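You operate a simulated robot arm through the tools that you are given. There is no shell and no other tool.

You run a simulated two-armed robot. Do the job below in one go: nothing can be reset, and whatever is moved stays where it is left.

Task
Pick up the canister from the top of the grey side table with one hand, pass it to the other hand and put it on the top of the cartons by the brown bench. Set down upright: canister.

Only the result counts: the job must be done as asked and must still hold three seconds after the hand-in. Knocking over, shifting, dropping, spilling or breaking anything else fails it.

Robot
Two 7-joint arms with two-finger parallel grippers on one trunk, on a base that moves. Base frame: it is fixed to the floor where the robot stands at the start and does not move with it; the origin is under the middle of the robot, x ahead of it, y to its left, z up; the surface under the hand at the start is at about z = 0.74. Readings come in m, rad, newtons and seconds.
The left shoulder is at the start at [0.06, 0.143, 0.876], the right one opposite. With the tool pointing down near the work surface each hand reaches from about 0.32 to 0.74 m from the robot's upright axis, wherever it stands, measured 20 degrees to its own side. Places, roughly: top of the cartons by the brown bench [-3.5, 0, 1.1]. Payload 1.57 kg a hand.
The TCP of each hand is the grasp point between the finger pads, 0.03 m short of the fingertips. In the tool frame z runs along the fingers and y along their closing line. The gripper opens to 0.11 m. The fingers are 0.024 m wide and 0.012 m thick; the gripper's body (0.048 by 0.112 m) begins 0.078 m behind the TCP.
Orientation is told as [roll, pitch, yaw] about the base's x, y, z axes, in that order, counted from this pose: with the fingers straight down and closing along the base's y, the tool's x points along the base's -x, its y along +y and its z along -z.

Tools
- The arms move only by the tool move_arm. It takes "left_motion", "right_motion" or both (then of equal length, played together; a hand with none holds still); each is a list of rows, each an object of numbers (a shift or turn left out is 0, a gripper value left out holds the last): "x", "y", "z": the shift along the base's x, y, z in cm; "rx", "ry", "rz": the turn, a rotation vector about the base's x, y, z in rad; "grip": the closure in counts, from 0 (fully open) to 255 (shut). In form: [{"x": .., "y": .., "z": .., "rx": .., "ry": .., "rz": .., "grip": ..}, ...]. A call has 1 to 20 rows; each row shifts and turns the commanded pose from where the row before left it. A row lasts 0.2 s, in which the tool goes at most 0.05 m and 0.15 rad; a call with a longer step from one row to the next is refused whole, and so is a gripper value outside its range. A pose out of reach is approached as far as the arm can. The call stops where the force on the tool passes 40 N (or 10 N more than at its start, if that is more) or the arm is blocked; 0.2 s more then pass. Each finger travels about 0.045 m/s and halts on what it meets, pressing with about 39 N; the grip force reading is that of the motor and also rises with nothing between the fingers. The clock runs only during rows and for 0.2 s after the last one: add rows that do not move to give the fingers time. The reply holds the time, the measured pose of the TCP, the force on the tool along the base axes, the opening and the grip force, in the units named above and with some noise, with the torque about the TCP (base axes, N m) and any sound that the robot's microphone picked up.
- Cameras (640 x 400 px; columns grow to the right, rows downward): "scene" is now at [0.0412, -0.0127, 1.4889]; the picture's right is [-0.26, -0.97, 0.00], its down [-0.69, 0.19, -0.70] and it looks along [0.67, -0.18, -0.72] (base axes); focal length 261 px, centre (320, 200). "left" rides on the left gripper at [0.07, -0.016, -0.141] in its tool frame; the picture's right is [0.23, 0.97, 0.00], its down [-0.86, 0.20, -0.48] and it looks along [-0.47, 0.11, 0.88] (tool axes); focal length 222 px, centre (320, 200). "right" rides on the right gripper at [0.07, 0.016, -0.141] in its tool frame; the picture's right is [-0.23, 0.97, 0.00], its down [-0.86, -0.20, -0.48] and it looks along [-0.47, -0.11, 0.88] (tool axes); focal length 222 px, centre (320, 200). There is no depth. A picture from a camera that has moved, and an enlarged one, comes with that camera's place and axes in the base frame and with its lens. The place of the scene camera against the robot may be out by one fixed shift of up to 0.012 m in any direction.
- grab_frame(camera): a new picture of that camera. It takes no simulated time.
- raise_lower(by): slides the trunk up (or, below 0, down) by that many m; the arms and the scene camera ride with it, the base frame stays. It gives what a move gives, with no picture.
- drive_base(legs): drives the robot by 1 to 6 legs, each [ahead, left, turn to the left] in m, m and rad, along the robot's own axes; the way and the turn of a leg run together, so that a leg with both is an arc; at most 1.5 m and 3.142 rad a leg. The arms and the cameras ride along, it lands a little off, and it stops where it bumps. It gives what a move gives.
- turn_head(pan, tilt): turns the head with the scene camera to pan (to the left, within 1.501 rad either way) and tilt (down, from -0.506 to 1.204), counted from straight ahead of the robot. It gives what a move gives.
- zoom(camera, box): a new picture of the part [left, top, right, bottom] of that camera's present view, enlarged. It takes no simulated time.
- sign_off(): hands the job in; it is judged then, once.

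Places have to be worked out from the pictures, the camera data and where the tool is seen. Open the grippers and draw the arms clear of the work before you hand the job in, unless the task says otherwise.

The tools are called after "Call:" as name(argument=value, ...) on one line, values as JSON. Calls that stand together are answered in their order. move_arm: Moves the arms, as the interface text tells. Its arguments: {"type":"object","properties":{"left_motion":{"type":"array","items":{"type":"object","properties":{"x":{"type":"number"},"y":{"type":"number"},"z":{"type":"number"},"rx":{"type":"number"},"ry":{"type":"number"},"rz":{"type":"number"},"grip":{"type":"number"}}}},"right_motion":{"type":"array","items":{"type":"object","properties":{"x":{"type":"number"},"y":{"type":"number"},"z":{"type":"number"},"rx":{"type":"number"},"ry":{"type":"number"},"rz":{"type":"number"},"grip":{"type":"number"}}}}},"required":[]} The other tools are called the same way: raise_lower (by) moves the trunk up or down; drive_base (legs) drives the base; turn_head (pan, tilt) turns the head that bears the scene camera; grab_frame (camera) takes a picture; zoom (camera, box) takes an enlarged picture of a part of a camera's view; sign_off () hands the job in.

At the start:

```text
time: 0.0
left_tool_pos: [0.4497, 0.1032, 0.9916]
left_tool_rot: [-0.001, 0.001, 0.0]
left_contact_force: [-0.5, -0.1, -1.1]
left_wrist_torque: [0.0, -0.02, 0.01]
left_grip_width: 0.1102
left_grip_force: 0.0
right_tool_pos: [0.4386, -0.2845, 1.0517]
right_tool_rot: [0.001, -0.001, -0.001]
right_contact_force: [-0.6, 0.2, -0.8]
right_wrist_torque: [-0.03, 0.02, 0.03]
right_grip_width: 0.1102
right_grip_force: 0.0
trunk travel left (down, up): [-0.475, 0.115]
robot x, y, heading: [-0.0018, 0.0009, 0.003]
head pan, tilt (commanded): [-0.262, 0.798]
```

scene: 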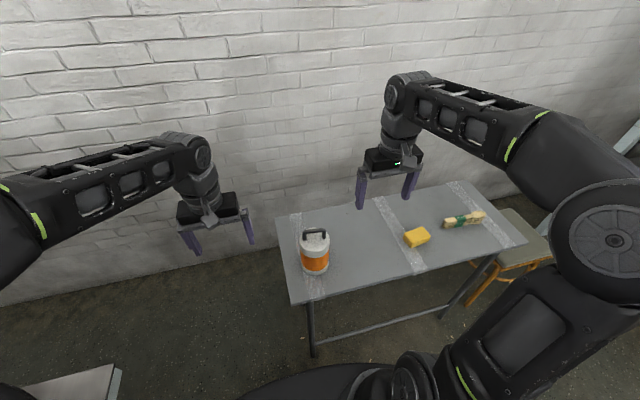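
right: 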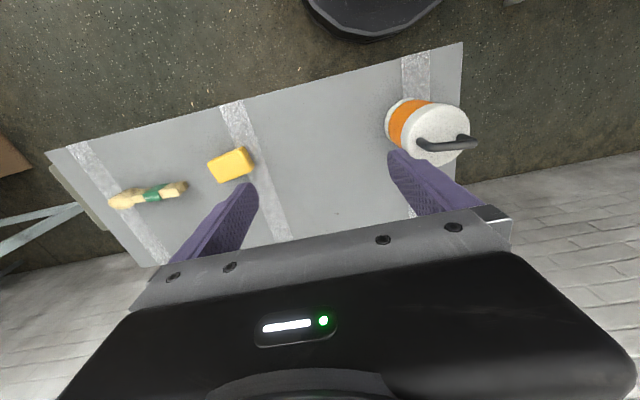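
left: 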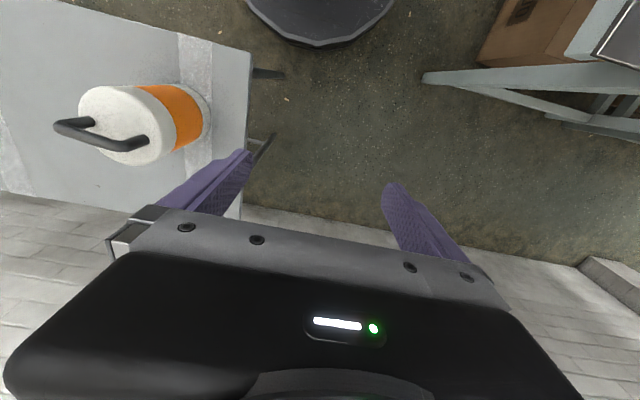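

I'll start by looking closely at the canister and the table from the scene camera and the wrist cameras.

Call:
zoom(camera="scene", box=[260, 200, 380, 290])

Call:
zoom(camera="left", box=[0, 40, 280, 215])

Call:
zoom(camera="right", box=[340, 40, 580, 190])

```text
4.44 times, centred on (320, 245) of scene
camera zoom: at [0.0412, -0.0127, 1.4889], right [-0.26, -0.97, 0.0], down [-0.69, 0.19, -0.7], along [0.67, -0.18, -0.72], focal length 1162 px, centre (320, 0)
```

zoom: 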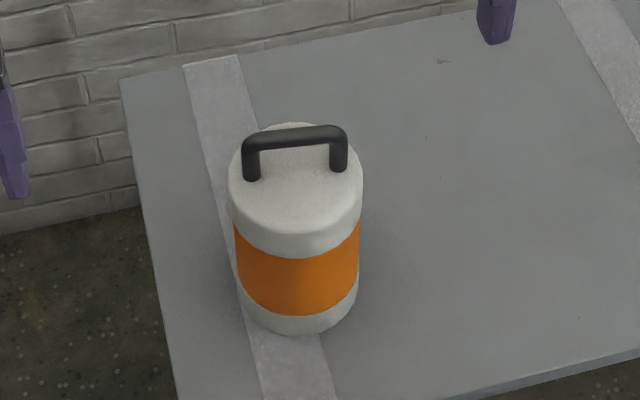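

```text
2.29 times, centred on (140, 128) of left
camera zoom: at [0.3786, 0.086, 1.1325], right [-0.23, 0.97, 0.0], down [0.86, 0.2, 0.48], along [0.47, 0.11, -0.88], focal length 508 px, centre (731, 366)
```

zoom: 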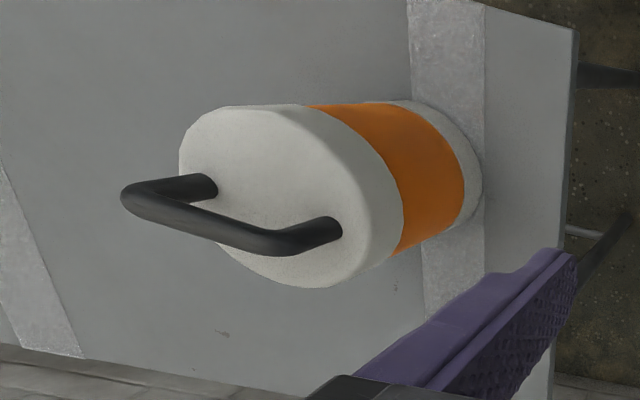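

```text
2.67 times, centred on (460, 115) of right
camera zoom: at [0.3691, -0.2672, 1.1924], right [0.23, 0.97, 0.0], down [0.85, -0.2, 0.48], along [0.47, -0.11, -0.88], focal length 592 px, centre (-53, 427)
```

zoom: 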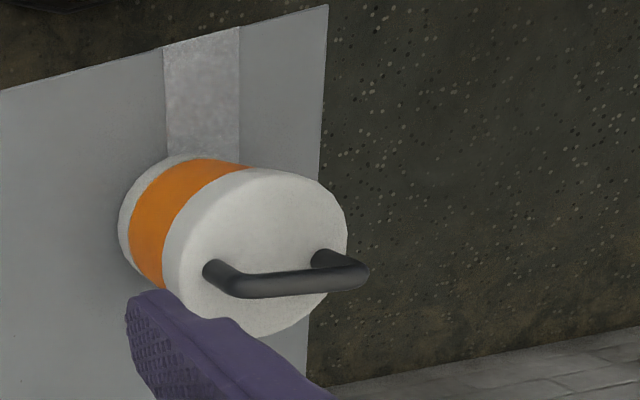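

The wrist cameras agree on the canister's handle: bar at about (0.48, -0.122), z≈0.91, running almost along y; body about 0.088 m wide, lid z≈0.864. Before touching it I look around with the head to see the room and the way to the cartons.

Call:
turn_head(pan=1.5, tilt=0.3)

Call:
grab_frame(camera="scene")

Call:
turn_head(pan=-1.5, tilt=0.3)

Call:
grab_frame(camera="scene")

```text
time: 1.8
left_tool_pos: [0.4495, 0.1047, 0.9918]
left_tool_rot: [0.001, 0.001, 0.001]
left_contact_force: [0.1, -0.5, -0.4]
left_wrist_torque: [0.01, 0.02, 0.04]
left_grip_width: 0.1098
left_grip_force: 0.1
right_tool_pos: [0.439, -0.2833, 1.053]
right_tool_rot: [-0.002, -0.001, 0.001]
right_contact_force: [0.4, -0.5, -0.1]
right_wrist_torque: [0.02, -0.03, 0.03]
right_grip_width: 0.1099
right_grip_force: 0.0
trunk travel left (down, up): [-0.475, 0.115]
robot x, y, heading: [-0.0027, 0.0008, -0.001]
head pan, tilt (commanded): [1.499, 0.3]
```

```text
taken
camera scene: at [-0.03, 0.1014, 1.5332], right [1.0, -0.07, 0.0], down [-0.02, -0.3, -0.96], along [0.07, 0.95, -0.3], focal length 261 px, centre (320, 200)
```

scene: 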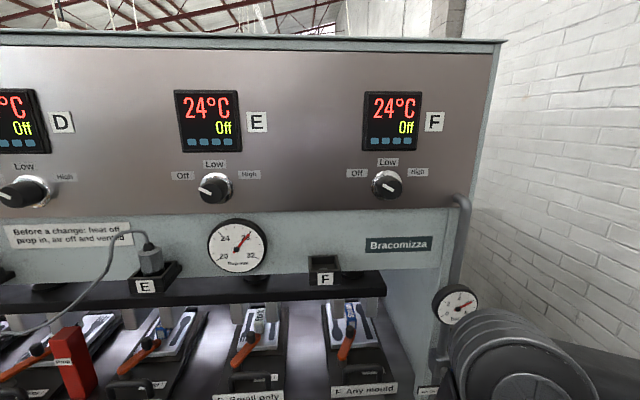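

```text
time: 4.4
left_tool_pos: [0.4499, 0.1024, 0.992]
left_tool_rot: [0.0, -0.001, 0.0]
left_contact_force: [0.7, -0.1, 0.2]
left_wrist_torque: [-0.03, 0.02, -0.02]
left_grip_width: 0.1101
left_grip_force: 0.0
right_tool_pos: [0.4384, -0.2829, 1.0532]
right_tool_rot: [0.0, -0.001, 0.0]
right_contact_force: [0.5, 0.3, 0.0]
right_wrist_torque: [-0.01, 0.0, -0.01]
right_grip_width: 0.1099
right_grip_force: 0.1
trunk travel left (down, up): [-0.475, 0.115]
robot x, y, heading: [0.001, 0.0005, -0.001]
head pan, tilt (commanded): [-1.499, 0.3]
```

```text
taken
camera scene: at [-0.0301, -0.0849, 1.5332], right [-1.0, -0.07, 0.0], down [-0.02, 0.29, -0.96], along [0.07, -0.95, -0.3], focal length 261 px, centre (320, 200)
```

scene: 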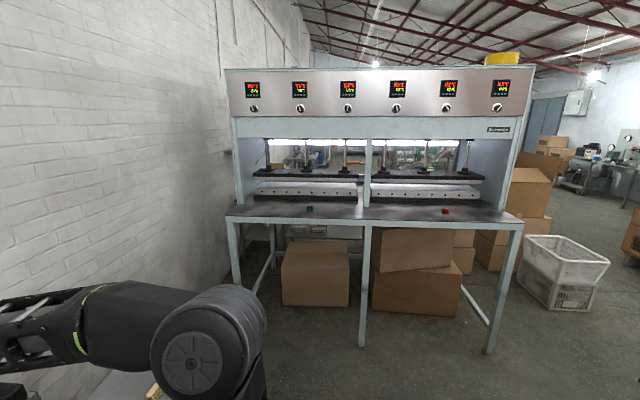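

There's a long press bench close on my left and another about 1.5 m to my right. I look down on the left side and at more angles to see how much room there is.

Call:
turn_head(pan=1.5, tilt=1.0)

Call:
grab_frame(camera="scene")

Call:
turn_head(pan=0.7, tilt=0.8)

Call:
grab_frame(camera="scene")

Call:
turn_head(pan=-1.5, tilt=0.9)

Call:
grab_frame(camera="scene")

```text
time: 7.0
left_tool_pos: [0.4495, 0.1029, 0.9923]
left_tool_rot: [0.0, -0.001, 0.0]
left_contact_force: [-0.5, 0.7, 0.8]
left_wrist_torque: [0.02, -0.02, 0.02]
left_grip_width: 0.1102
left_grip_force: 0.1
right_tool_pos: [0.4389, -0.2845, 1.0525]
right_tool_rot: [-0.001, -0.001, 0.002]
right_contact_force: [0.3, 0.1, -0.4]
right_wrist_torque: [-0.01, 0.04, 0.0]
right_grip_width: 0.1102
right_grip_force: 0.1
trunk travel left (down, up): [-0.475, 0.115]
robot x, y, heading: [0.0006, -0.0006, 0.001]
head pan, tilt (commanded): [1.499, 1.0]
```

```text
taken
camera scene: at [-0.0318, 0.0777, 1.4737], right [1.0, -0.07, 0.0], down [-0.06, -0.84, -0.54], along [0.04, 0.54, -0.84], focal length 261 px, centre (320, 200)
```

scene: 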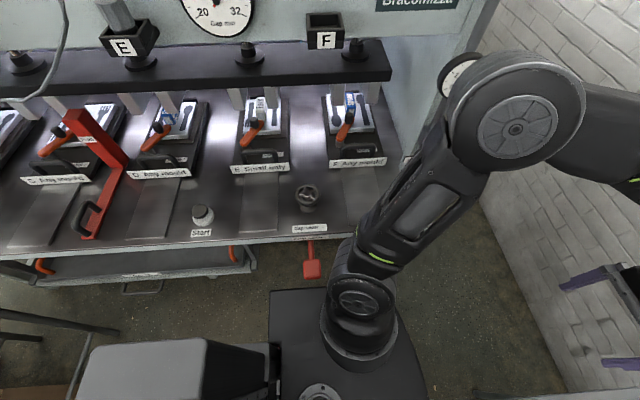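

```text
time: 8.1
left_tool_pos: [0.4494, 0.1035, 0.9909]
left_tool_rot: [0.0, 0.001, -0.001]
left_contact_force: [0.2, 0.9, -0.1]
left_wrist_torque: [0.02, 0.01, -0.02]
left_grip_width: 0.11
left_grip_force: 0.1
right_tool_pos: [0.4382, -0.2845, 1.054]
right_tool_rot: [0.001, 0.0, -0.001]
right_contact_force: [0.1, -0.8, -0.2]
right_wrist_torque: [-0.02, 0.01, 0.02]
right_grip_width: 0.11
right_grip_force: 0.0
trunk travel left (down, up): [-0.475, 0.115]
robot x, y, heading: [0.0027, -0.0017, 0.003]
head pan, tilt (commanded): [0.7, 0.799]
```

```text
taken
camera scene: at [0.0249, 0.0603, 1.4888], right [0.64, -0.76, 0.0], down [-0.55, -0.46, -0.7], along [0.53, 0.45, -0.72], focal length 261 px, centre (320, 200)
```

scene: 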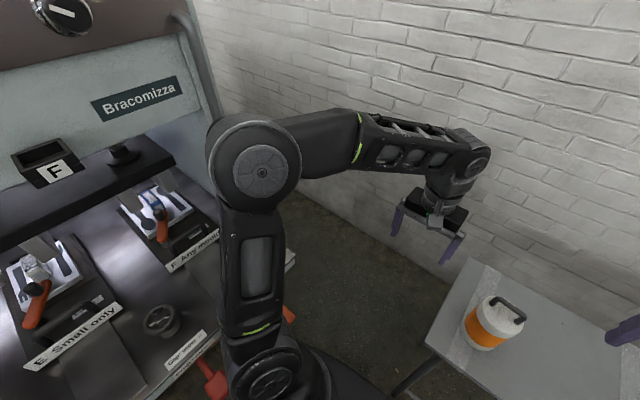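

```text
time: 10.2
left_tool_pos: [0.4497, 0.1033, 0.9909]
left_tool_rot: [0.002, -0.001, 0.0]
left_contact_force: [0.5, -0.3, -0.1]
left_wrist_torque: [0.01, 0.02, -0.01]
left_grip_width: 0.1098
left_grip_force: 0.1
right_tool_pos: [0.4374, -0.284, 1.0528]
right_tool_rot: [0.0, -0.002, 0.001]
right_contact_force: [0.3, -0.9, -0.3]
right_wrist_torque: [0.0, -0.02, 0.03]
right_grip_width: 0.1099
right_grip_force: 0.0
trunk travel left (down, up): [-0.475, 0.115]
robot x, y, heading: [-0.0012, -0.0003, 0.002]
head pan, tilt (commanded): [-1.499, 0.901]
```

```text
taken
camera scene: at [-0.0313, -0.067, 1.4809], right [-1.0, -0.07, 0.0], down [-0.06, 0.78, -0.62], along [0.04, -0.62, -0.78], focal length 261 px, centre (320, 200)
```

scene: 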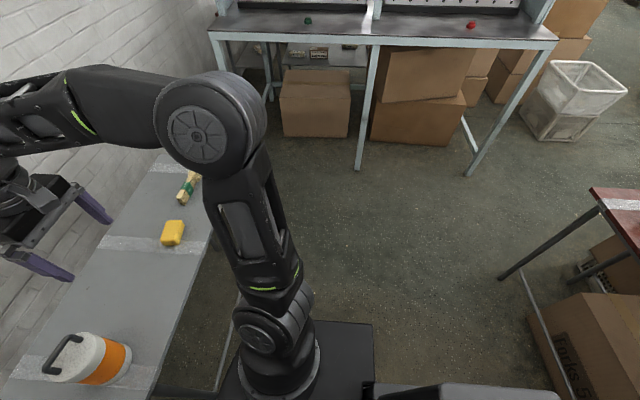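

The press bench front is only ~0.35 m to my left and a red-topped table starts about 1 m behind me. I check the robot's own outline (a grey box shows behind my trunk) with a steeper tilt on both sides.

Call:
turn_head(pan=1.5, tilt=1.2)

Call:
grab_frame(camera="scene")

Call:
turn_head(pan=-1.5, tilt=1.2)

Call:
grab_frame(camera="scene")

Call:
turn_head(pan=-1.5, tilt=0.6)

Call:
grab_frame(camera="scene")

```text
time: 12.8
left_tool_pos: [0.4495, 0.1029, 0.9917]
left_tool_rot: [0.0, 0.002, -0.002]
left_contact_force: [-0.2, -0.4, -0.1]
left_wrist_torque: [0.0, 0.04, 0.01]
left_grip_width: 0.11
left_grip_force: 0.1
right_tool_pos: [0.4389, -0.2838, 1.0537]
right_tool_rot: [0.002, -0.002, 0.0]
right_contact_force: [1.1, 1.5, 0.7]
right_wrist_torque: [-0.03, 0.02, -0.01]
right_grip_width: 0.11
right_grip_force: 0.1
trunk travel left (down, up): [-0.475, 0.115]
robot x, y, heading: [-0.0022, -0.0032, 0.001]
head pan, tilt (commanded): [1.499, 1.201]
```

```text
taken
camera scene: at [-0.0328, 0.064, 1.4611], right [1.0, -0.07, 0.0], down [-0.07, -0.93, -0.36], along [0.03, 0.36, -0.93], focal length 261 px, centre (320, 200)
```

scene: 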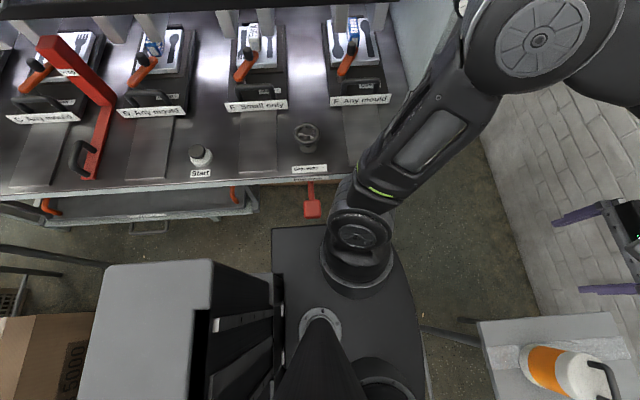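

```text
time: 15.4
left_tool_pos: [0.4507, 0.1029, 0.9913]
left_tool_rot: [0.0, 0.0, 0.001]
left_contact_force: [1.1, -0.9, 0.0]
left_wrist_torque: [-0.03, 0.02, -0.01]
left_grip_width: 0.1103
left_grip_force: 0.0
right_tool_pos: [0.4389, -0.284, 1.0519]
right_tool_rot: [0.001, -0.001, 0.0]
right_contact_force: [-0.2, -0.2, 0.9]
right_wrist_torque: [-0.01, -0.03, -0.04]
right_grip_width: 0.1103
right_grip_force: 0.0
trunk travel left (down, up): [-0.475, 0.115]
robot x, y, heading: [-0.0001, 0.0013, -0.002]
head pan, tilt (commanded): [-1.499, 1.201]
```

```text
taken
camera scene: at [-0.0328, -0.0475, 1.4611], right [-1.0, -0.07, 0.0], down [-0.07, 0.93, -0.36], along [0.03, -0.36, -0.93], focal length 261 px, centre (320, 200)
```

scene: 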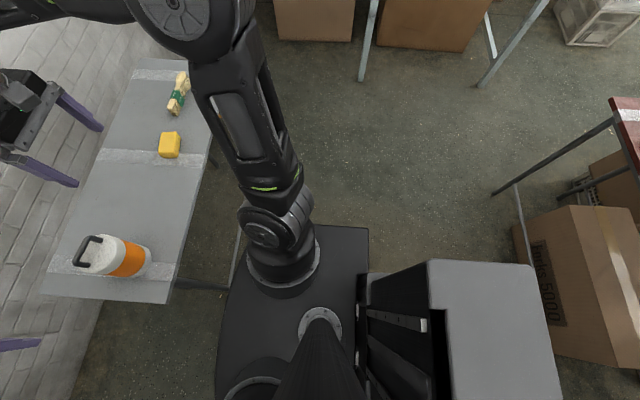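

```text
time: 16.4
left_tool_pos: [0.4493, 0.1038, 0.9911]
left_tool_rot: [0.001, -0.001, 0.001]
left_contact_force: [0.2, -0.4, -0.3]
left_wrist_torque: [-0.01, 0.0, 0.02]
left_grip_width: 0.1101
left_grip_force: 0.1
right_tool_pos: [0.4383, -0.2843, 1.0532]
right_tool_rot: [0.001, -0.002, 0.001]
right_contact_force: [0.3, -0.2, 0.1]
right_wrist_torque: [0.0, 0.0, 0.01]
right_grip_width: 0.11
right_grip_force: 0.1
trunk travel left (down, up): [-0.475, 0.115]
robot x, y, heading: [0.0007, 0.0018, 0.003]
head pan, tilt (commanded): [-1.499, 0.6]
```

```text
taken
camera scene: at [-0.0305, -0.0799, 1.5056], right [-1.0, -0.07, 0.0], down [-0.04, 0.56, -0.82], along [0.06, -0.82, -0.57], focal length 261 px, centre (320, 200)
```

scene: 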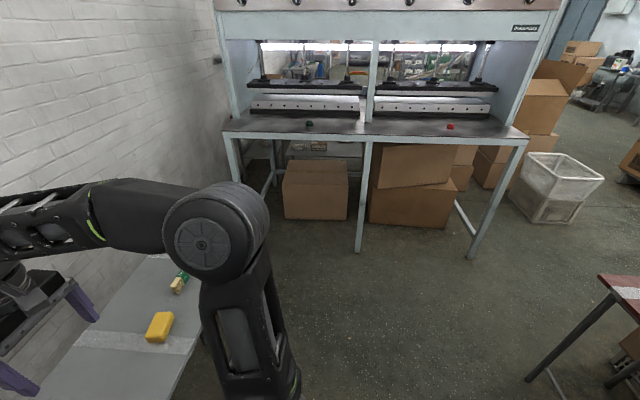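

The room is clear enough: free floor to my right between the grey table (edge x≈0.36), the red table behind (corner ≈(-1.03,-0.77)) and the right-hand press bench. I'll pick the canister by its handle with the right hand: first turn the right hand +83° (closing across the bar) and hover above the handle, moving the left hand slightly away.

Call:
move_arm(right_motion=[{"x": 0.4, "y": 1.6, "z": 0.3, "rz": 0.145}, {"x": 0.4, "y": 1.6, "z": 0.3, "rz": 0.145}, {"x": 0.4, "y": 1.6, "z": 0.3, "rz": 0.145}, {"x": 0.4, "y": 1.6, "z": 0.3, "rz": 0.145}, {"x": 0.4, "y": 1.6, "z": 0.3, "rz": 0.145}, {"x": 0.4, "y": 1.6, "z": 0.3, "rz": 0.145}, {"x": 0.4, "y": 1.6, "z": 0, "rz": 0.145}, {"x": 0.4, "y": 1.6, "z": 0, "rz": 0.145}, {"x": 0.4, "y": 1.6, "z": 0, "rz": 0.145}, {"x": 0.4, "y": 1.6, "z": 0, "rz": 0.145}, {}, {}], left_motion=[{"y": 0.5}, {"y": 0.5}, {"y": 0.5}, {"y": 0.5}, {"y": 0.5}, {"y": 0.5}, {"y": 0.5}, {"y": 0.5}, {"y": 0.5}, {"y": 0.5}, {}, {}])

Call:
grab_frame(camera="right")

Call:
turn_head(pan=-0.26, tilt=0.8)

Call:
grab_frame(camera="scene")

```text
time: 19.0
left_tool_pos: [0.4487, 0.1536, 0.993]
left_tool_rot: [0.0, -0.001, 0.0]
left_contact_force: [0.2, -0.4, 0.6]
left_wrist_torque: [0.0, -0.04, -0.01]
left_grip_width: 0.1101
left_grip_force: 0.1
right_tool_pos: [0.4729, -0.1515, 1.0679]
right_tool_rot: [-0.005, -0.005, 1.212]
right_contact_force: [0.0, -0.2, 0.1]
right_wrist_torque: [-0.02, 0.02, -0.01]
right_grip_width: 0.11
right_grip_force: 0.1
right hand out of reach, approached as far as the arm can: row 6, 8
trunk travel left (down, up): [-0.475, 0.115]
robot x, y, heading: [-0.0015, 0.0033, -0.001]
head pan, tilt (commanded): [-1.499, 0.6]
```

```text
taken
camera right: at [0.4332, -0.2116, 1.2081], right [-0.83, 0.56, 0.0], down [0.49, 0.73, 0.48], along [0.27, 0.4, -0.87], focal length 222 px, centre (320, 200)
```

right: 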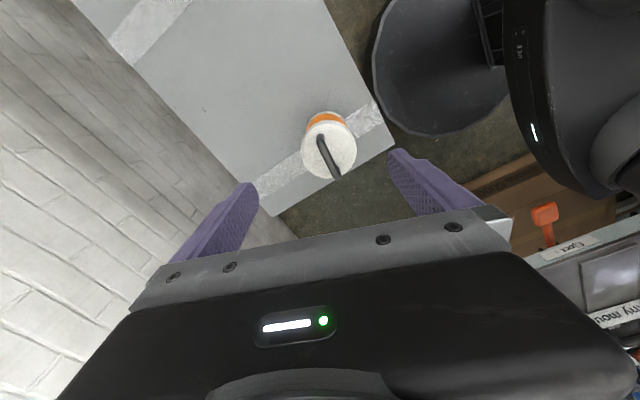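

```text
time: 20.4
left_tool_pos: [0.449, 0.1538, 0.992]
left_tool_rot: [-0.001, 0.0, 0.001]
left_contact_force: [0.3, 0.1, -0.5]
left_wrist_torque: [0.02, -0.01, -0.03]
left_grip_width: 0.1097
left_grip_force: 0.1
right_tool_pos: [0.4728, -0.1519, 1.0689]
right_tool_rot: [-0.004, -0.005, 1.208]
right_contact_force: [-0.3, -0.5, 0.3]
right_wrist_torque: [0.01, -0.01, 0.03]
right_grip_width: 0.1098
right_grip_force: 0.0
trunk travel left (down, up): [-0.475, 0.115]
robot x, y, heading: [-0.0009, 0.004, -0.003]
head pan, tilt (commanded): [-0.26, 0.799]
```

```text
taken
camera scene: at [0.0412, -0.0125, 1.4888], right [-0.26, -0.97, 0.0], down [-0.69, 0.18, -0.7], along [0.67, -0.18, -0.72], focal length 261 px, centre (320, 200)
```

scene: 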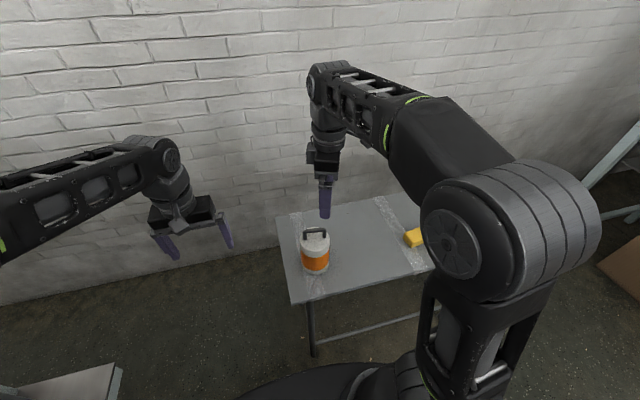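

The right hand stopped a little short (rows 6 and 8 were skipped): now at (0.473,-0.152,1.068), yaw 1.21. The wrist picture puts the handle centre at (0.477,-0.1215) with the bar turned ~-9° from y, so I finish the turn in smaller steps.

Call:
move_arm(right_motion=[{"x": 0.1, "y": 0.6, "rz": 0.04}, {"x": 0.1, "y": 0.6, "rz": 0.04}, {"x": 0.1, "y": 0.6, "rz": 0.04}, {"x": 0.1, "y": 0.6, "rz": 0.04}, {"x": 0.1, "y": 0.6, "rz": 0.04}, {}, {}])

Call:
grab_frame(camera="right")

```text
time: 22.0
left_tool_pos: [0.4481, 0.1517, 0.9929]
left_tool_rot: [-0.001, 0.0, 0.0]
left_contact_force: [-0.7, 0.1, 0.5]
left_wrist_torque: [-0.01, -0.01, -0.01]
left_grip_width: 0.1101
left_grip_force: 0.1
right_tool_pos: [0.475, -0.1343, 1.0671]
right_tool_rot: [-0.007, -0.004, 1.367]
right_contact_force: [0.4, 0.2, -1.0]
right_wrist_torque: [0.01, 0.0, -0.03]
right_grip_width: 0.1102
right_grip_force: 0.0
right hand out of reach, approached as far as the arm can: row 3, 5
trunk travel left (down, up): [-0.475, 0.115]
robot x, y, heading: [0.0018, -0.0024, 0.004]
head pan, tilt (commanded): [-0.26, 0.799]
```

```text
taken
camera right: at [0.4451, -0.1989, 1.2068], right [-0.91, 0.42, 0.0], down [0.36, 0.8, 0.48], along [0.21, 0.44, -0.87], focal length 222 px, centre (320, 200)
```

right: 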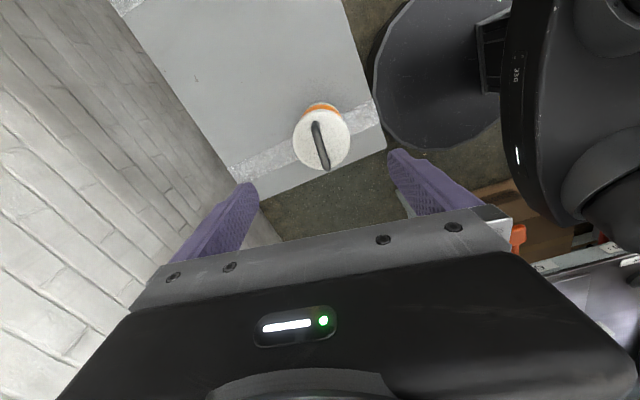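

The hand is at yaw 1.367, within 2° of square to the bar, whose centre I now place at (0.480,-0.123). I go down to z≈0.95, centring on the way, and check the pictures.

Call:
move_arm(right_motion=[{"x": 0.1, "y": 0.2, "z": -2}, {"x": 0.1, "y": 0.2, "z": -2}, {"x": 0.1, "y": 0.2, "z": -2}, {"x": 0.1, "y": 0.2, "z": -2}, {"x": 0.1, "y": 0.2, "z": -2}, {"z": -1.7}, {}, {}])

Call:
grab_frame(camera="right")

Call:
zoom(camera="scene", box=[260, 150, 400, 290])

Call:
grab_frame(camera="left")

```text
time: 23.8
left_tool_pos: [0.4489, 0.1519, 0.9931]
left_tool_rot: [0.001, 0.001, 0.0]
left_contact_force: [-0.4, -0.2, -0.2]
left_wrist_torque: [0.01, -0.01, 0.0]
left_grip_width: 0.1101
left_grip_force: 0.1
right_tool_pos: [0.4786, -0.124, 0.9501]
right_tool_rot: [-0.002, -0.005, 1.41]
right_contact_force: [-0.4, 0.7, -1.5]
right_wrist_torque: [0.06, -0.01, 0.02]
right_grip_width: 0.11
right_grip_force: 0.1
trunk travel left (down, up): [-0.475, 0.115]
robot x, y, heading: [-0.0017, -0.005, -0.003]
head pan, tilt (commanded): [-0.26, 0.799]
```

```text
taken
camera right: at [0.4516, -0.1905, 1.0899], right [-0.92, 0.38, 0.0], down [0.33, 0.81, 0.48], along [0.19, 0.45, -0.88], focal length 222 px, centre (320, 200)
```

right: 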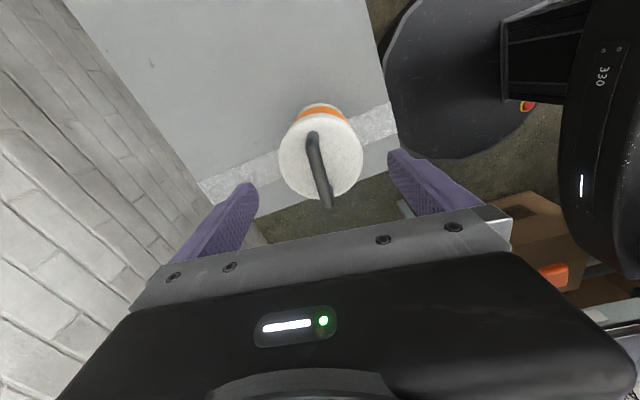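

```text
2.86 times, centred on (330, 220) of scene
camera zoom: at [0.0412, -0.0124, 1.4888], right [-0.26, -0.97, 0.0], down [-0.69, 0.18, -0.7], along [0.67, -0.18, -0.72], focal length 747 px, centre (291, 143)
```

zoom: 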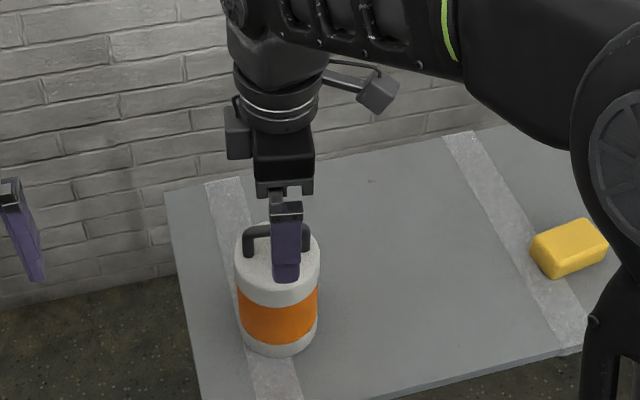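

```text
taken
camera left: at [0.3777, 0.1362, 1.134], right [-0.23, 0.97, 0.0], down [0.86, 0.2, 0.48], along [0.47, 0.11, -0.88], focal length 222 px, centre (320, 200)
```

left: 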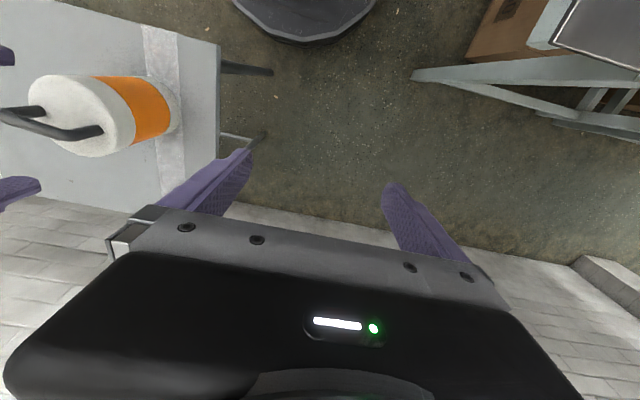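

The bar sits centred between the fingers (centre ≈(0.480,-0.125)). I lower another 4.2 cm so the pads straddle the bar, with the tips still above the lid.

Call:
move_arm(right_motion=[{"z": -1.4, "x": 0.1}, {"z": -1.4}, {"z": -1.4}, {}, {}])

Call:
grab_frame(camera="right")

Call:
zoom(camera="scene", box=[280, 190, 360, 290])

Call:
zoom(camera="left", box=[0, 40, 200, 230])

```text
time: 25.0
left_tool_pos: [0.4492, 0.1537, 0.9925]
left_tool_rot: [0.0, 0.002, 0.001]
left_contact_force: [0.6, -0.1, -0.3]
left_wrist_torque: [0.0, 0.02, 0.01]
left_grip_width: 0.1101
left_grip_force: 0.0
right_tool_pos: [0.4802, -0.1236, 0.9076]
right_tool_rot: [-0.004, -0.005, 1.408]
right_contact_force: [-0.2, -0.2, 0.5]
right_wrist_torque: [0.01, 0.02, -0.01]
right_grip_width: 0.11
right_grip_force: 0.0
trunk travel left (down, up): [-0.475, 0.115]
robot x, y, heading: [0.0002, -0.0017, 0.002]
head pan, tilt (commanded): [-0.26, 0.799]
```

```text
taken
camera right: at [0.4534, -0.1899, 1.047], right [-0.92, 0.38, 0.0], down [0.33, 0.81, 0.48], along [0.19, 0.45, -0.88], focal length 222 px, centre (320, 200)
```

right: 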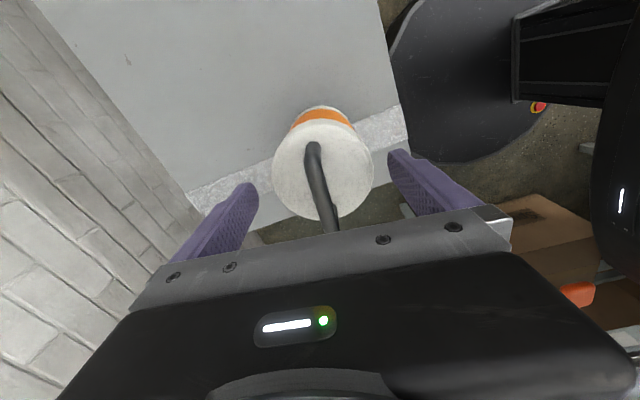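

```text
4.00 times, centred on (320, 240) of scene
camera zoom: at [0.0412, -0.0124, 1.4888], right [-0.26, -0.97, 0.0], down [-0.69, 0.18, -0.7], along [0.67, -0.18, -0.72], focal length 1046 px, centre (320, 40)
```

zoom: 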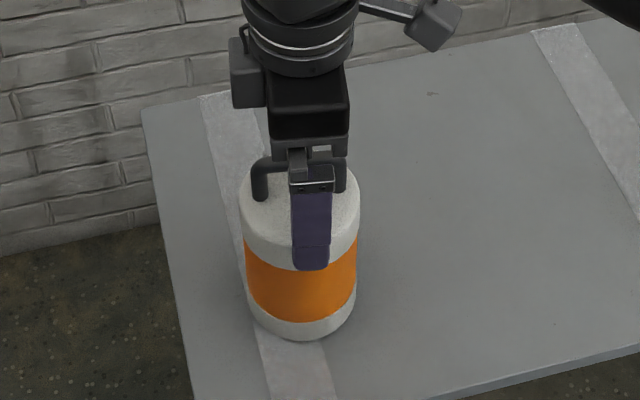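

```text
2.11 times, centred on (100, 135) of left
camera zoom: at [0.3777, 0.1362, 1.134], right [-0.23, 0.97, 0.0], down [0.86, 0.2, 0.48], along [0.47, 0.11, -0.88], focal length 468 px, centre (783, 337)
```

zoom: 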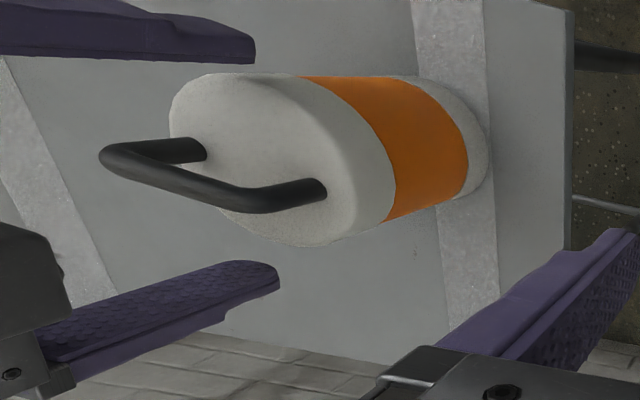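

From the left camera the fingers straddle the bar on both sides with tips just above the lid. I close the right gripper.

Call:
move_arm(right_motion=[{"grip": 255}, {"grip": 255}, {"grip": 255}, {"grip": 255}, {"grip": 255}, {"grip": 255}, {"grip": 255}, {"grip": 255}, {"grip": 255}])

Call:
zoom(camera="left", box=[0, 40, 200, 230])

Call:
grab_frame(camera="right")

```text
time: 26.4
left_tool_pos: [0.4494, 0.1531, 0.994]
left_tool_rot: [0.001, 0.001, 0.001]
left_contact_force: [0.0, 0.2, -0.4]
left_wrist_torque: [-0.03, 0.0, -0.01]
left_grip_width: 0.1103
left_grip_force: 0.1
right_tool_pos: [0.4877, -0.1245, 0.912]
right_tool_rot: [-0.023, -0.01, 1.409]
right_contact_force: [4.0, -0.9, 8.6]
right_wrist_torque: [-0.21, 0.03, 0.04]
right_grip_width: 0.012
right_grip_force: 18.3
trunk travel left (down, up): [-0.475, 0.115]
robot x, y, heading: [-0.0023, 0.001, -0.003]
head pan, tilt (commanded): [-0.26, 0.799]
stopped in row 7 (right hand): the force on the tool passed its limit at 43 N (the readings are from after the stop); the commanded pose is now the measured one
```

```text
2.11 times, centred on (100, 135) of left
camera zoom: at [0.378, 0.1361, 1.1337], right [-0.23, 0.97, 0.0], down [0.86, 0.2, 0.48], along [0.47, 0.11, -0.88], focal length 468 px, centre (783, 337)
```

zoom: 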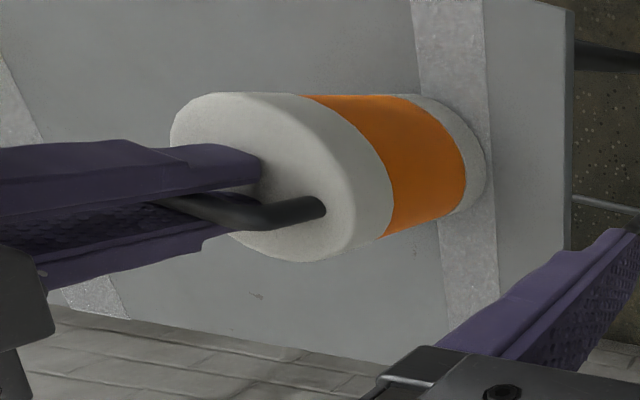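

```text
taken
camera right: at [0.4571, -0.1911, 1.0504], right [-0.92, 0.38, -0.02], down [0.32, 0.81, 0.49], along [0.21, 0.45, -0.87], focal length 222 px, centre (320, 200)
```

right: 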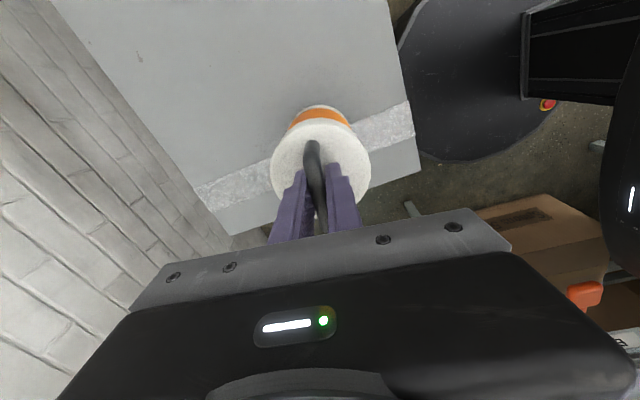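

The gripper stopped at 0.012 m: the bar is held (the hand was nudged about 7 mm to centre on it). I hold the close command a moment to settle the grip, then lift a little.

Call:
move_arm(right_motion=[{"grip": 255}, {"grip": 255}, {"grip": 255}])

Call:
move_arm(right_motion=[{"z": 0.5, "grip": 255}, {"z": 0.5}, {"z": 1}, {"z": 1}, {"z": 1}, {}, {}])

Call:
zoom(camera="scene", box=[260, 150, 400, 290])

```text
time: 27.2
left_tool_pos: [0.4488, 0.1539, 0.9934]
left_tool_rot: [0.001, 0.0, 0.0]
left_contact_force: [0.9, -0.6, -0.6]
left_wrist_torque: [0.04, 0.0, -0.01]
left_grip_width: 0.1101
left_grip_force: 0.0
right_tool_pos: [0.4871, -0.124, 0.9111]
right_tool_rot: [-0.023, -0.01, 1.409]
right_contact_force: [3.7, -1.8, 13.6]
right_wrist_torque: [-0.2, 0.02, 0.02]
right_grip_width: 0.0118
right_grip_force: 29.2
trunk travel left (down, up): [-0.475, 0.115]
robot x, y, heading: [-0.0, -0.0013, 0.001]
head pan, tilt (commanded): [-0.26, 0.799]
```

```text
time: 28.8
left_tool_pos: [0.4492, 0.1522, 0.9928]
left_tool_rot: [0.0, 0.001, -0.002]
left_contact_force: [0.5, 0.1, 0.0]
left_wrist_torque: [-0.03, 0.02, -0.01]
left_grip_width: 0.1099
left_grip_force: 0.0
right_tool_pos: [0.4878, -0.1236, 0.9502]
right_tool_rot: [-0.021, -0.011, 1.409]
right_contact_force: [-0.1, 1.1, -5.0]
right_wrist_torque: [0.0, 0.01, -0.01]
right_grip_width: 0.0119
right_grip_force: 29.1
trunk travel left (down, up): [-0.475, 0.115]
robot x, y, heading: [-0.001, 0.0032, 0.003]
head pan, tilt (commanded): [-0.26, 0.799]
```

```text
2.86 times, centred on (330, 220) of scene
camera zoom: at [0.0419, -0.0127, 1.4888], right [-0.26, -0.97, 0.0], down [-0.69, 0.18, -0.7], along [0.67, -0.18, -0.72], focal length 747 px, centre (291, 143)
```

zoom: 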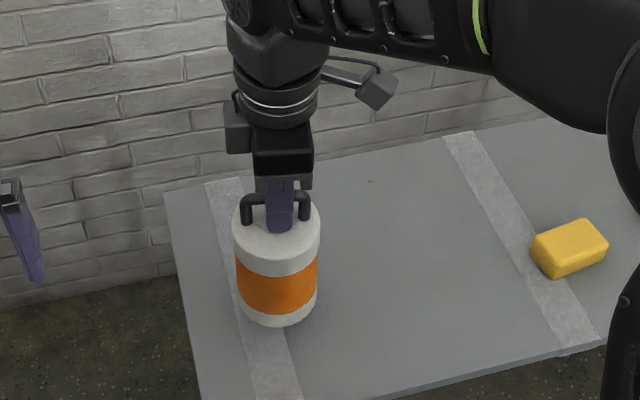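

The canister is up (about 5 N, i.e. 0.5 kg), hanging upright. I lift it another 15 cm so it clears everything on the table, before moving to the open floor.

Call:
move_arm(right_motion=[{"z": 1.5}, {"z": 1.5}, {"z": 1.5}, {"z": 1.5}, {"z": 1.5}, {"z": 1.5}, {"z": 1.5}, {"z": 1.5}, {"z": 1.5}, {"z": 1.5}, {}, {}])

Call:
grab_frame(camera="scene")

```text
time: 31.4
left_tool_pos: [0.4478, 0.1529, 0.9928]
left_tool_rot: [0.0, 0.001, 0.0]
left_contact_force: [-0.4, 0.7, 0.2]
left_wrist_torque: [0.02, 0.01, 0.03]
left_grip_width: 0.1099
left_grip_force: 0.0
right_tool_pos: [0.4844, -0.1258, 1.07]
right_tool_rot: [-0.018, -0.011, 1.412]
right_contact_force: [-0.1, 0.0, -5.3]
right_wrist_torque: [-0.03, 0.01, -0.01]
right_grip_width: 0.0118
right_grip_force: 29.3
right hand out of reach, approached as far as the arm can: row 8, 9, 10
trunk travel left (down, up): [-0.475, 0.115]
robot x, y, heading: [0.0013, 0.002, 0.0]
head pan, tilt (commanded): [-0.26, 0.799]
```

```text
taken
camera scene: at [0.0418, -0.0125, 1.4888], right [-0.26, -0.97, 0.0], down [-0.69, 0.18, -0.7], along [0.67, -0.18, -0.72], focal length 261 px, centre (320, 200)
```

scene: 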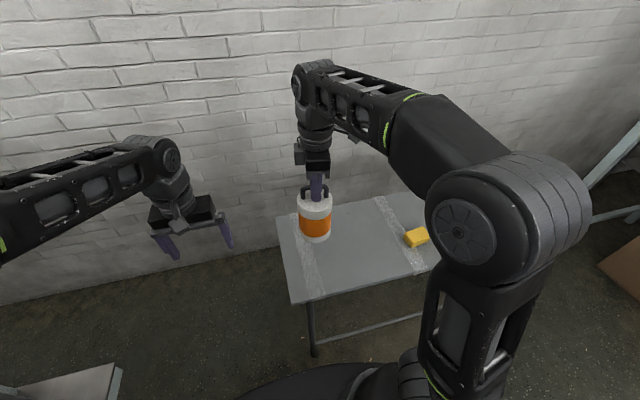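

The right arm tops out at z≈1.07 here, giving the canister bottom ≈0.90, well above the table. Now I back off a little and sidestep right to open floor, away from the press bench on my left.

Call:
drive_base(legs=[[-0.12, 0, 0], [0, -0.5, 0]])

Call:
grab_frame(camera="scene")

```text
time: 35.2
left_tool_pos: [0.3295, -0.3397, 0.9918]
left_tool_rot: [0.0, 0.001, -0.001]
left_contact_force: [-0.3, -0.6, -0.3]
left_wrist_torque: [0.03, -0.01, -0.01]
left_grip_width: 0.11
left_grip_force: 0.1
right_tool_pos: [0.3632, -0.6195, 1.0696]
right_tool_rot: [-0.017, -0.013, 1.408]
right_contact_force: [0.8, -0.4, -4.4]
right_wrist_torque: [-0.04, 0.0, 0.0]
right_grip_width: 0.0121
right_grip_force: 28.4
trunk travel left (down, up): [-0.475, 0.115]
robot x, y, heading: [-0.1214, -0.4945, -0.002]
head pan, tilt (commanded): [-0.26, 0.799]
```

```text
taken
camera scene: at [-0.0786, -0.5047, 1.4888], right [-0.26, -0.97, 0.0], down [-0.69, 0.19, -0.7], along [0.67, -0.18, -0.72], focal length 261 px, centre (320, 200)
```

scene: 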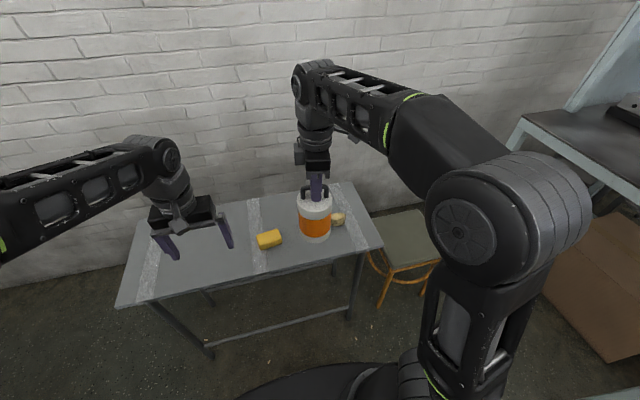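

We're on open floor and the canister hangs steadily. For the handover, the left hand will take the body from the left: I first yaw the left hand -60°, then tilt it 60° up so the fingers point toward the canister and 30° below horizontal.

Call:
move_arm(left_motion=[{"rz": -0.131}, {"rz": -0.131}, {"rz": -0.131}, {"rz": -0.131}, {"rz": -0.131}, {"rz": -0.131}, {"rz": -0.131}, {"rz": -0.131}, {}, {}])

Call:
move_arm(left_motion=[{"rx": -0.1134, "ry": -0.0655}, {"rx": -0.1134, "ry": -0.0655}, {"rx": -0.1134, "ry": -0.0655}, {"rx": -0.1134, "ry": -0.0655}, {"rx": -0.1134, "ry": -0.0655}, {"rx": -0.1134, "ry": -0.0655}, {"rx": -0.1134, "ry": -0.0655}, {"rx": -0.1134, "ry": -0.0655}, {}, {}])

Call:
grab_frame(camera="scene")

Call:
grab_frame(camera="left")

```text
time: 37.4
left_tool_pos: [0.3287, -0.3383, 0.9926]
left_tool_rot: [0.0, 0.001, -1.05]
left_contact_force: [0.1, 0.2, 1.0]
left_wrist_torque: [0.0, -0.03, 0.01]
left_grip_width: 0.1099
left_grip_force: 0.0
right_tool_pos: [0.363, -0.6186, 1.0699]
right_tool_rot: [-0.017, -0.012, 1.408]
right_contact_force: [0.0, -0.1, -5.8]
right_wrist_torque: [-0.02, 0.03, 0.04]
right_grip_width: 0.0116
right_grip_force: 29.4
trunk travel left (down, up): [-0.475, 0.115]
robot x, y, heading: [-0.1179, -0.4917, -0.002]
head pan, tilt (commanded): [-0.26, 0.799]
```

```text
time: 39.6
left_tool_pos: [0.3293, -0.3392, 0.9927]
left_tool_rot: [0.002, -1.048, -1.047]
left_contact_force: [-0.3, 0.0, 0.0]
left_wrist_torque: [0.0, -0.02, -0.01]
left_grip_width: 0.11
left_grip_force: 0.1
right_tool_pos: [0.3634, -0.6173, 1.0697]
right_tool_rot: [-0.018, -0.013, 1.409]
right_contact_force: [-0.2, -0.1, -5.0]
right_wrist_torque: [-0.01, 0.01, 0.0]
right_grip_width: 0.0118
right_grip_force: 29.6
trunk travel left (down, up): [-0.475, 0.115]
robot x, y, heading: [-0.1203, -0.4897, 0.003]
head pan, tilt (commanded): [-0.26, 0.799]
```

```text
taken
camera scene: at [-0.0785, -0.5039, 1.4888], right [-0.26, -0.97, 0.0], down [-0.69, 0.18, -0.7], along [0.67, -0.18, -0.72], focal length 261 px, centre (320, 200)
```

scene: 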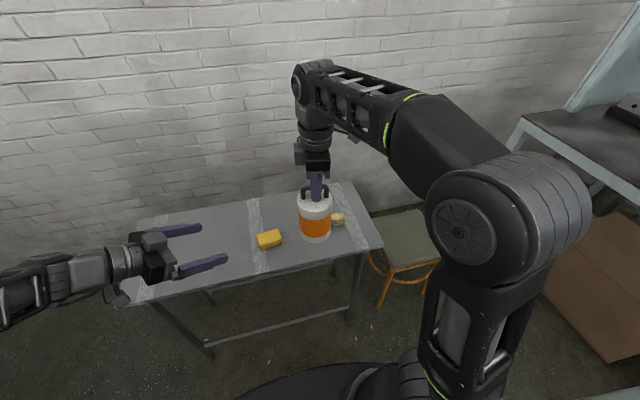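

```text
taken
camera left: at [0.2356, -0.2122, 1.0028], right [0.79, 0.58, -0.2], down [0.18, 0.09, 0.98], along [0.59, -0.81, -0.03], focal length 222 px, centre (320, 200)
```

left: 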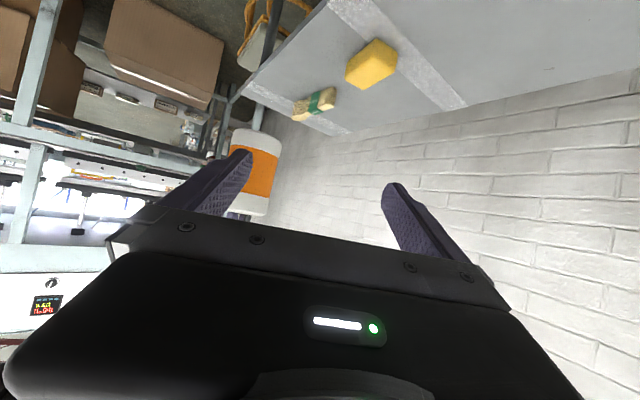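

The left hand reached the tilted pose cleanly. I zoom in from the left camera and the scene camera to fix the hanging canister's axis and check it hangs upright.

Call:
zoom(camera="left", box=[190, 90, 350, 240])

Call:
zoom(camera="scene", box=[260, 150, 380, 270])

Call:
grab_frame(camera="right")

```text
2.67 times, centred on (270, 165) of left
camera zoom: at [0.2356, -0.2122, 1.0028], right [0.79, 0.58, -0.2], down [0.18, 0.09, 0.98], along [0.59, -0.81, -0.03], focal length 592 px, centre (453, 293)
```

zoom: 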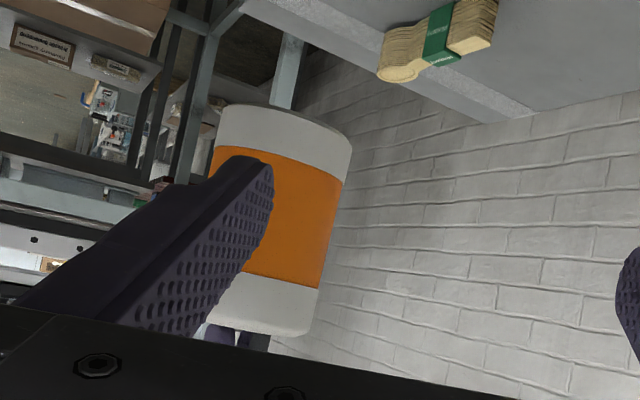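

```text
3.33 times, centred on (320, 210) of scene
camera zoom: at [-0.0785, -0.5039, 1.4888], right [-0.26, -0.97, 0.0], down [-0.69, 0.18, -0.7], along [0.67, -0.18, -0.72], focal length 871 px, centre (320, 167)
```

zoom: 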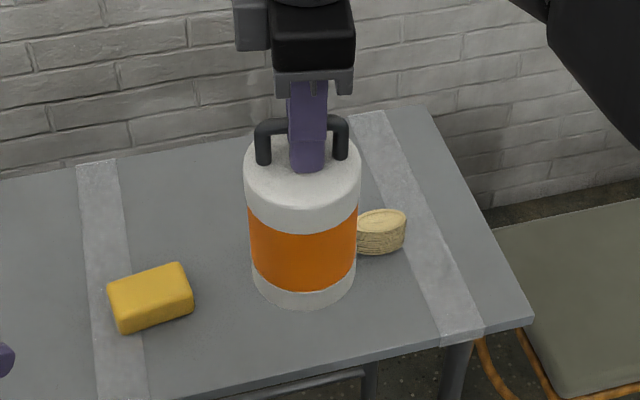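

```text
taken
camera right: at [0.3335, -0.6849, 1.2085], right [-0.92, 0.38, -0.01], down [0.33, 0.81, 0.49], along [0.2, 0.45, -0.87], focal length 222 px, centre (320, 200)
```

right: 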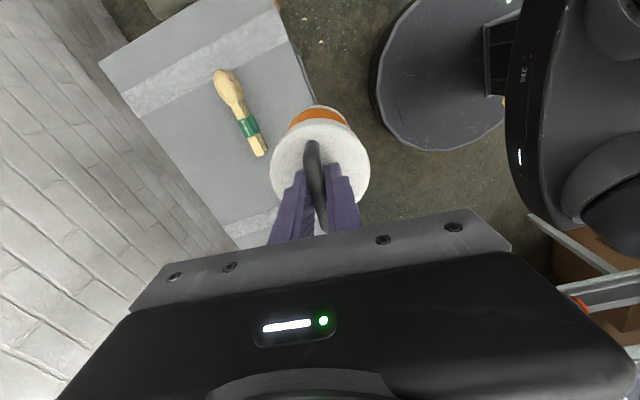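

The canister hangs upright with its axis at about (0.364,-0.618), bottom z≈0.903, lid z≈1.03. I bring the left hand to a stand-off 12 cm from the axis along its finger direction, at grip height z≈0.975.

Call:
move_arm(left_motion=[{"x": -0.32, "y": -2.19, "z": -0.22}, {"x": -0.32, "y": -2.19, "z": -0.22}, {"x": -0.32, "y": -2.19, "z": -0.22}, {"x": -0.32, "y": -2.19, "z": -0.22}, {"x": -0.32, "y": -2.19, "z": -0.22}, {"x": -0.32, "y": -2.19, "z": -0.22}, {"x": -0.32, "y": -2.19, "z": -0.22}, {"x": -0.32, "y": -2.19, "z": -0.22}, {}, {}])

Call:
grab_frame(camera="left")

Call:
grab_frame(camera="scene")

```text
time: 41.8
left_tool_pos: [0.3032, -0.5164, 0.9775]
left_tool_rot: [0.002, -1.047, -1.051]
left_contact_force: [0.6, 0.0, 0.2]
left_wrist_torque: [-0.01, -0.01, 0.0]
left_grip_width: 0.1101
left_grip_force: 0.1
right_tool_pos: [0.3623, -0.6174, 1.0695]
right_tool_rot: [-0.018, -0.013, 1.408]
right_contact_force: [1.2, -0.5, -5.2]
right_wrist_torque: [-0.01, 0.03, -0.03]
right_grip_width: 0.0117
right_grip_force: 29.0
trunk travel left (down, up): [-0.475, 0.115]
robot x, y, heading: [-0.1201, -0.4908, -0.002]
head pan, tilt (commanded): [-0.26, 0.799]
```

```text
taken
camera left: at [0.2092, -0.3889, 0.9873], right [0.79, 0.58, -0.2], down [0.18, 0.09, 0.98], along [0.59, -0.81, -0.04], focal length 222 px, centre (320, 200)
```

left: 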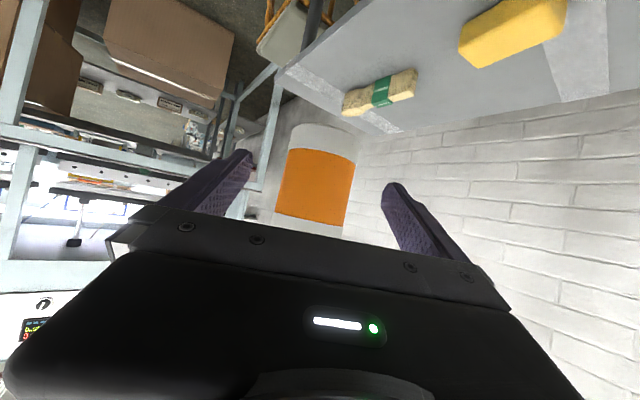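

```text
taken
camera scene: at [-0.0785, -0.504, 1.4888], right [-0.26, -0.97, 0.0], down [-0.69, 0.18, -0.7], along [0.67, -0.18, -0.72], focal length 261 px, centre (320, 200)
```

scene: 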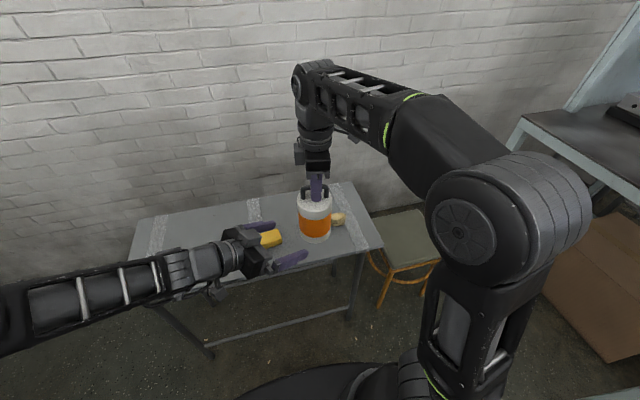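

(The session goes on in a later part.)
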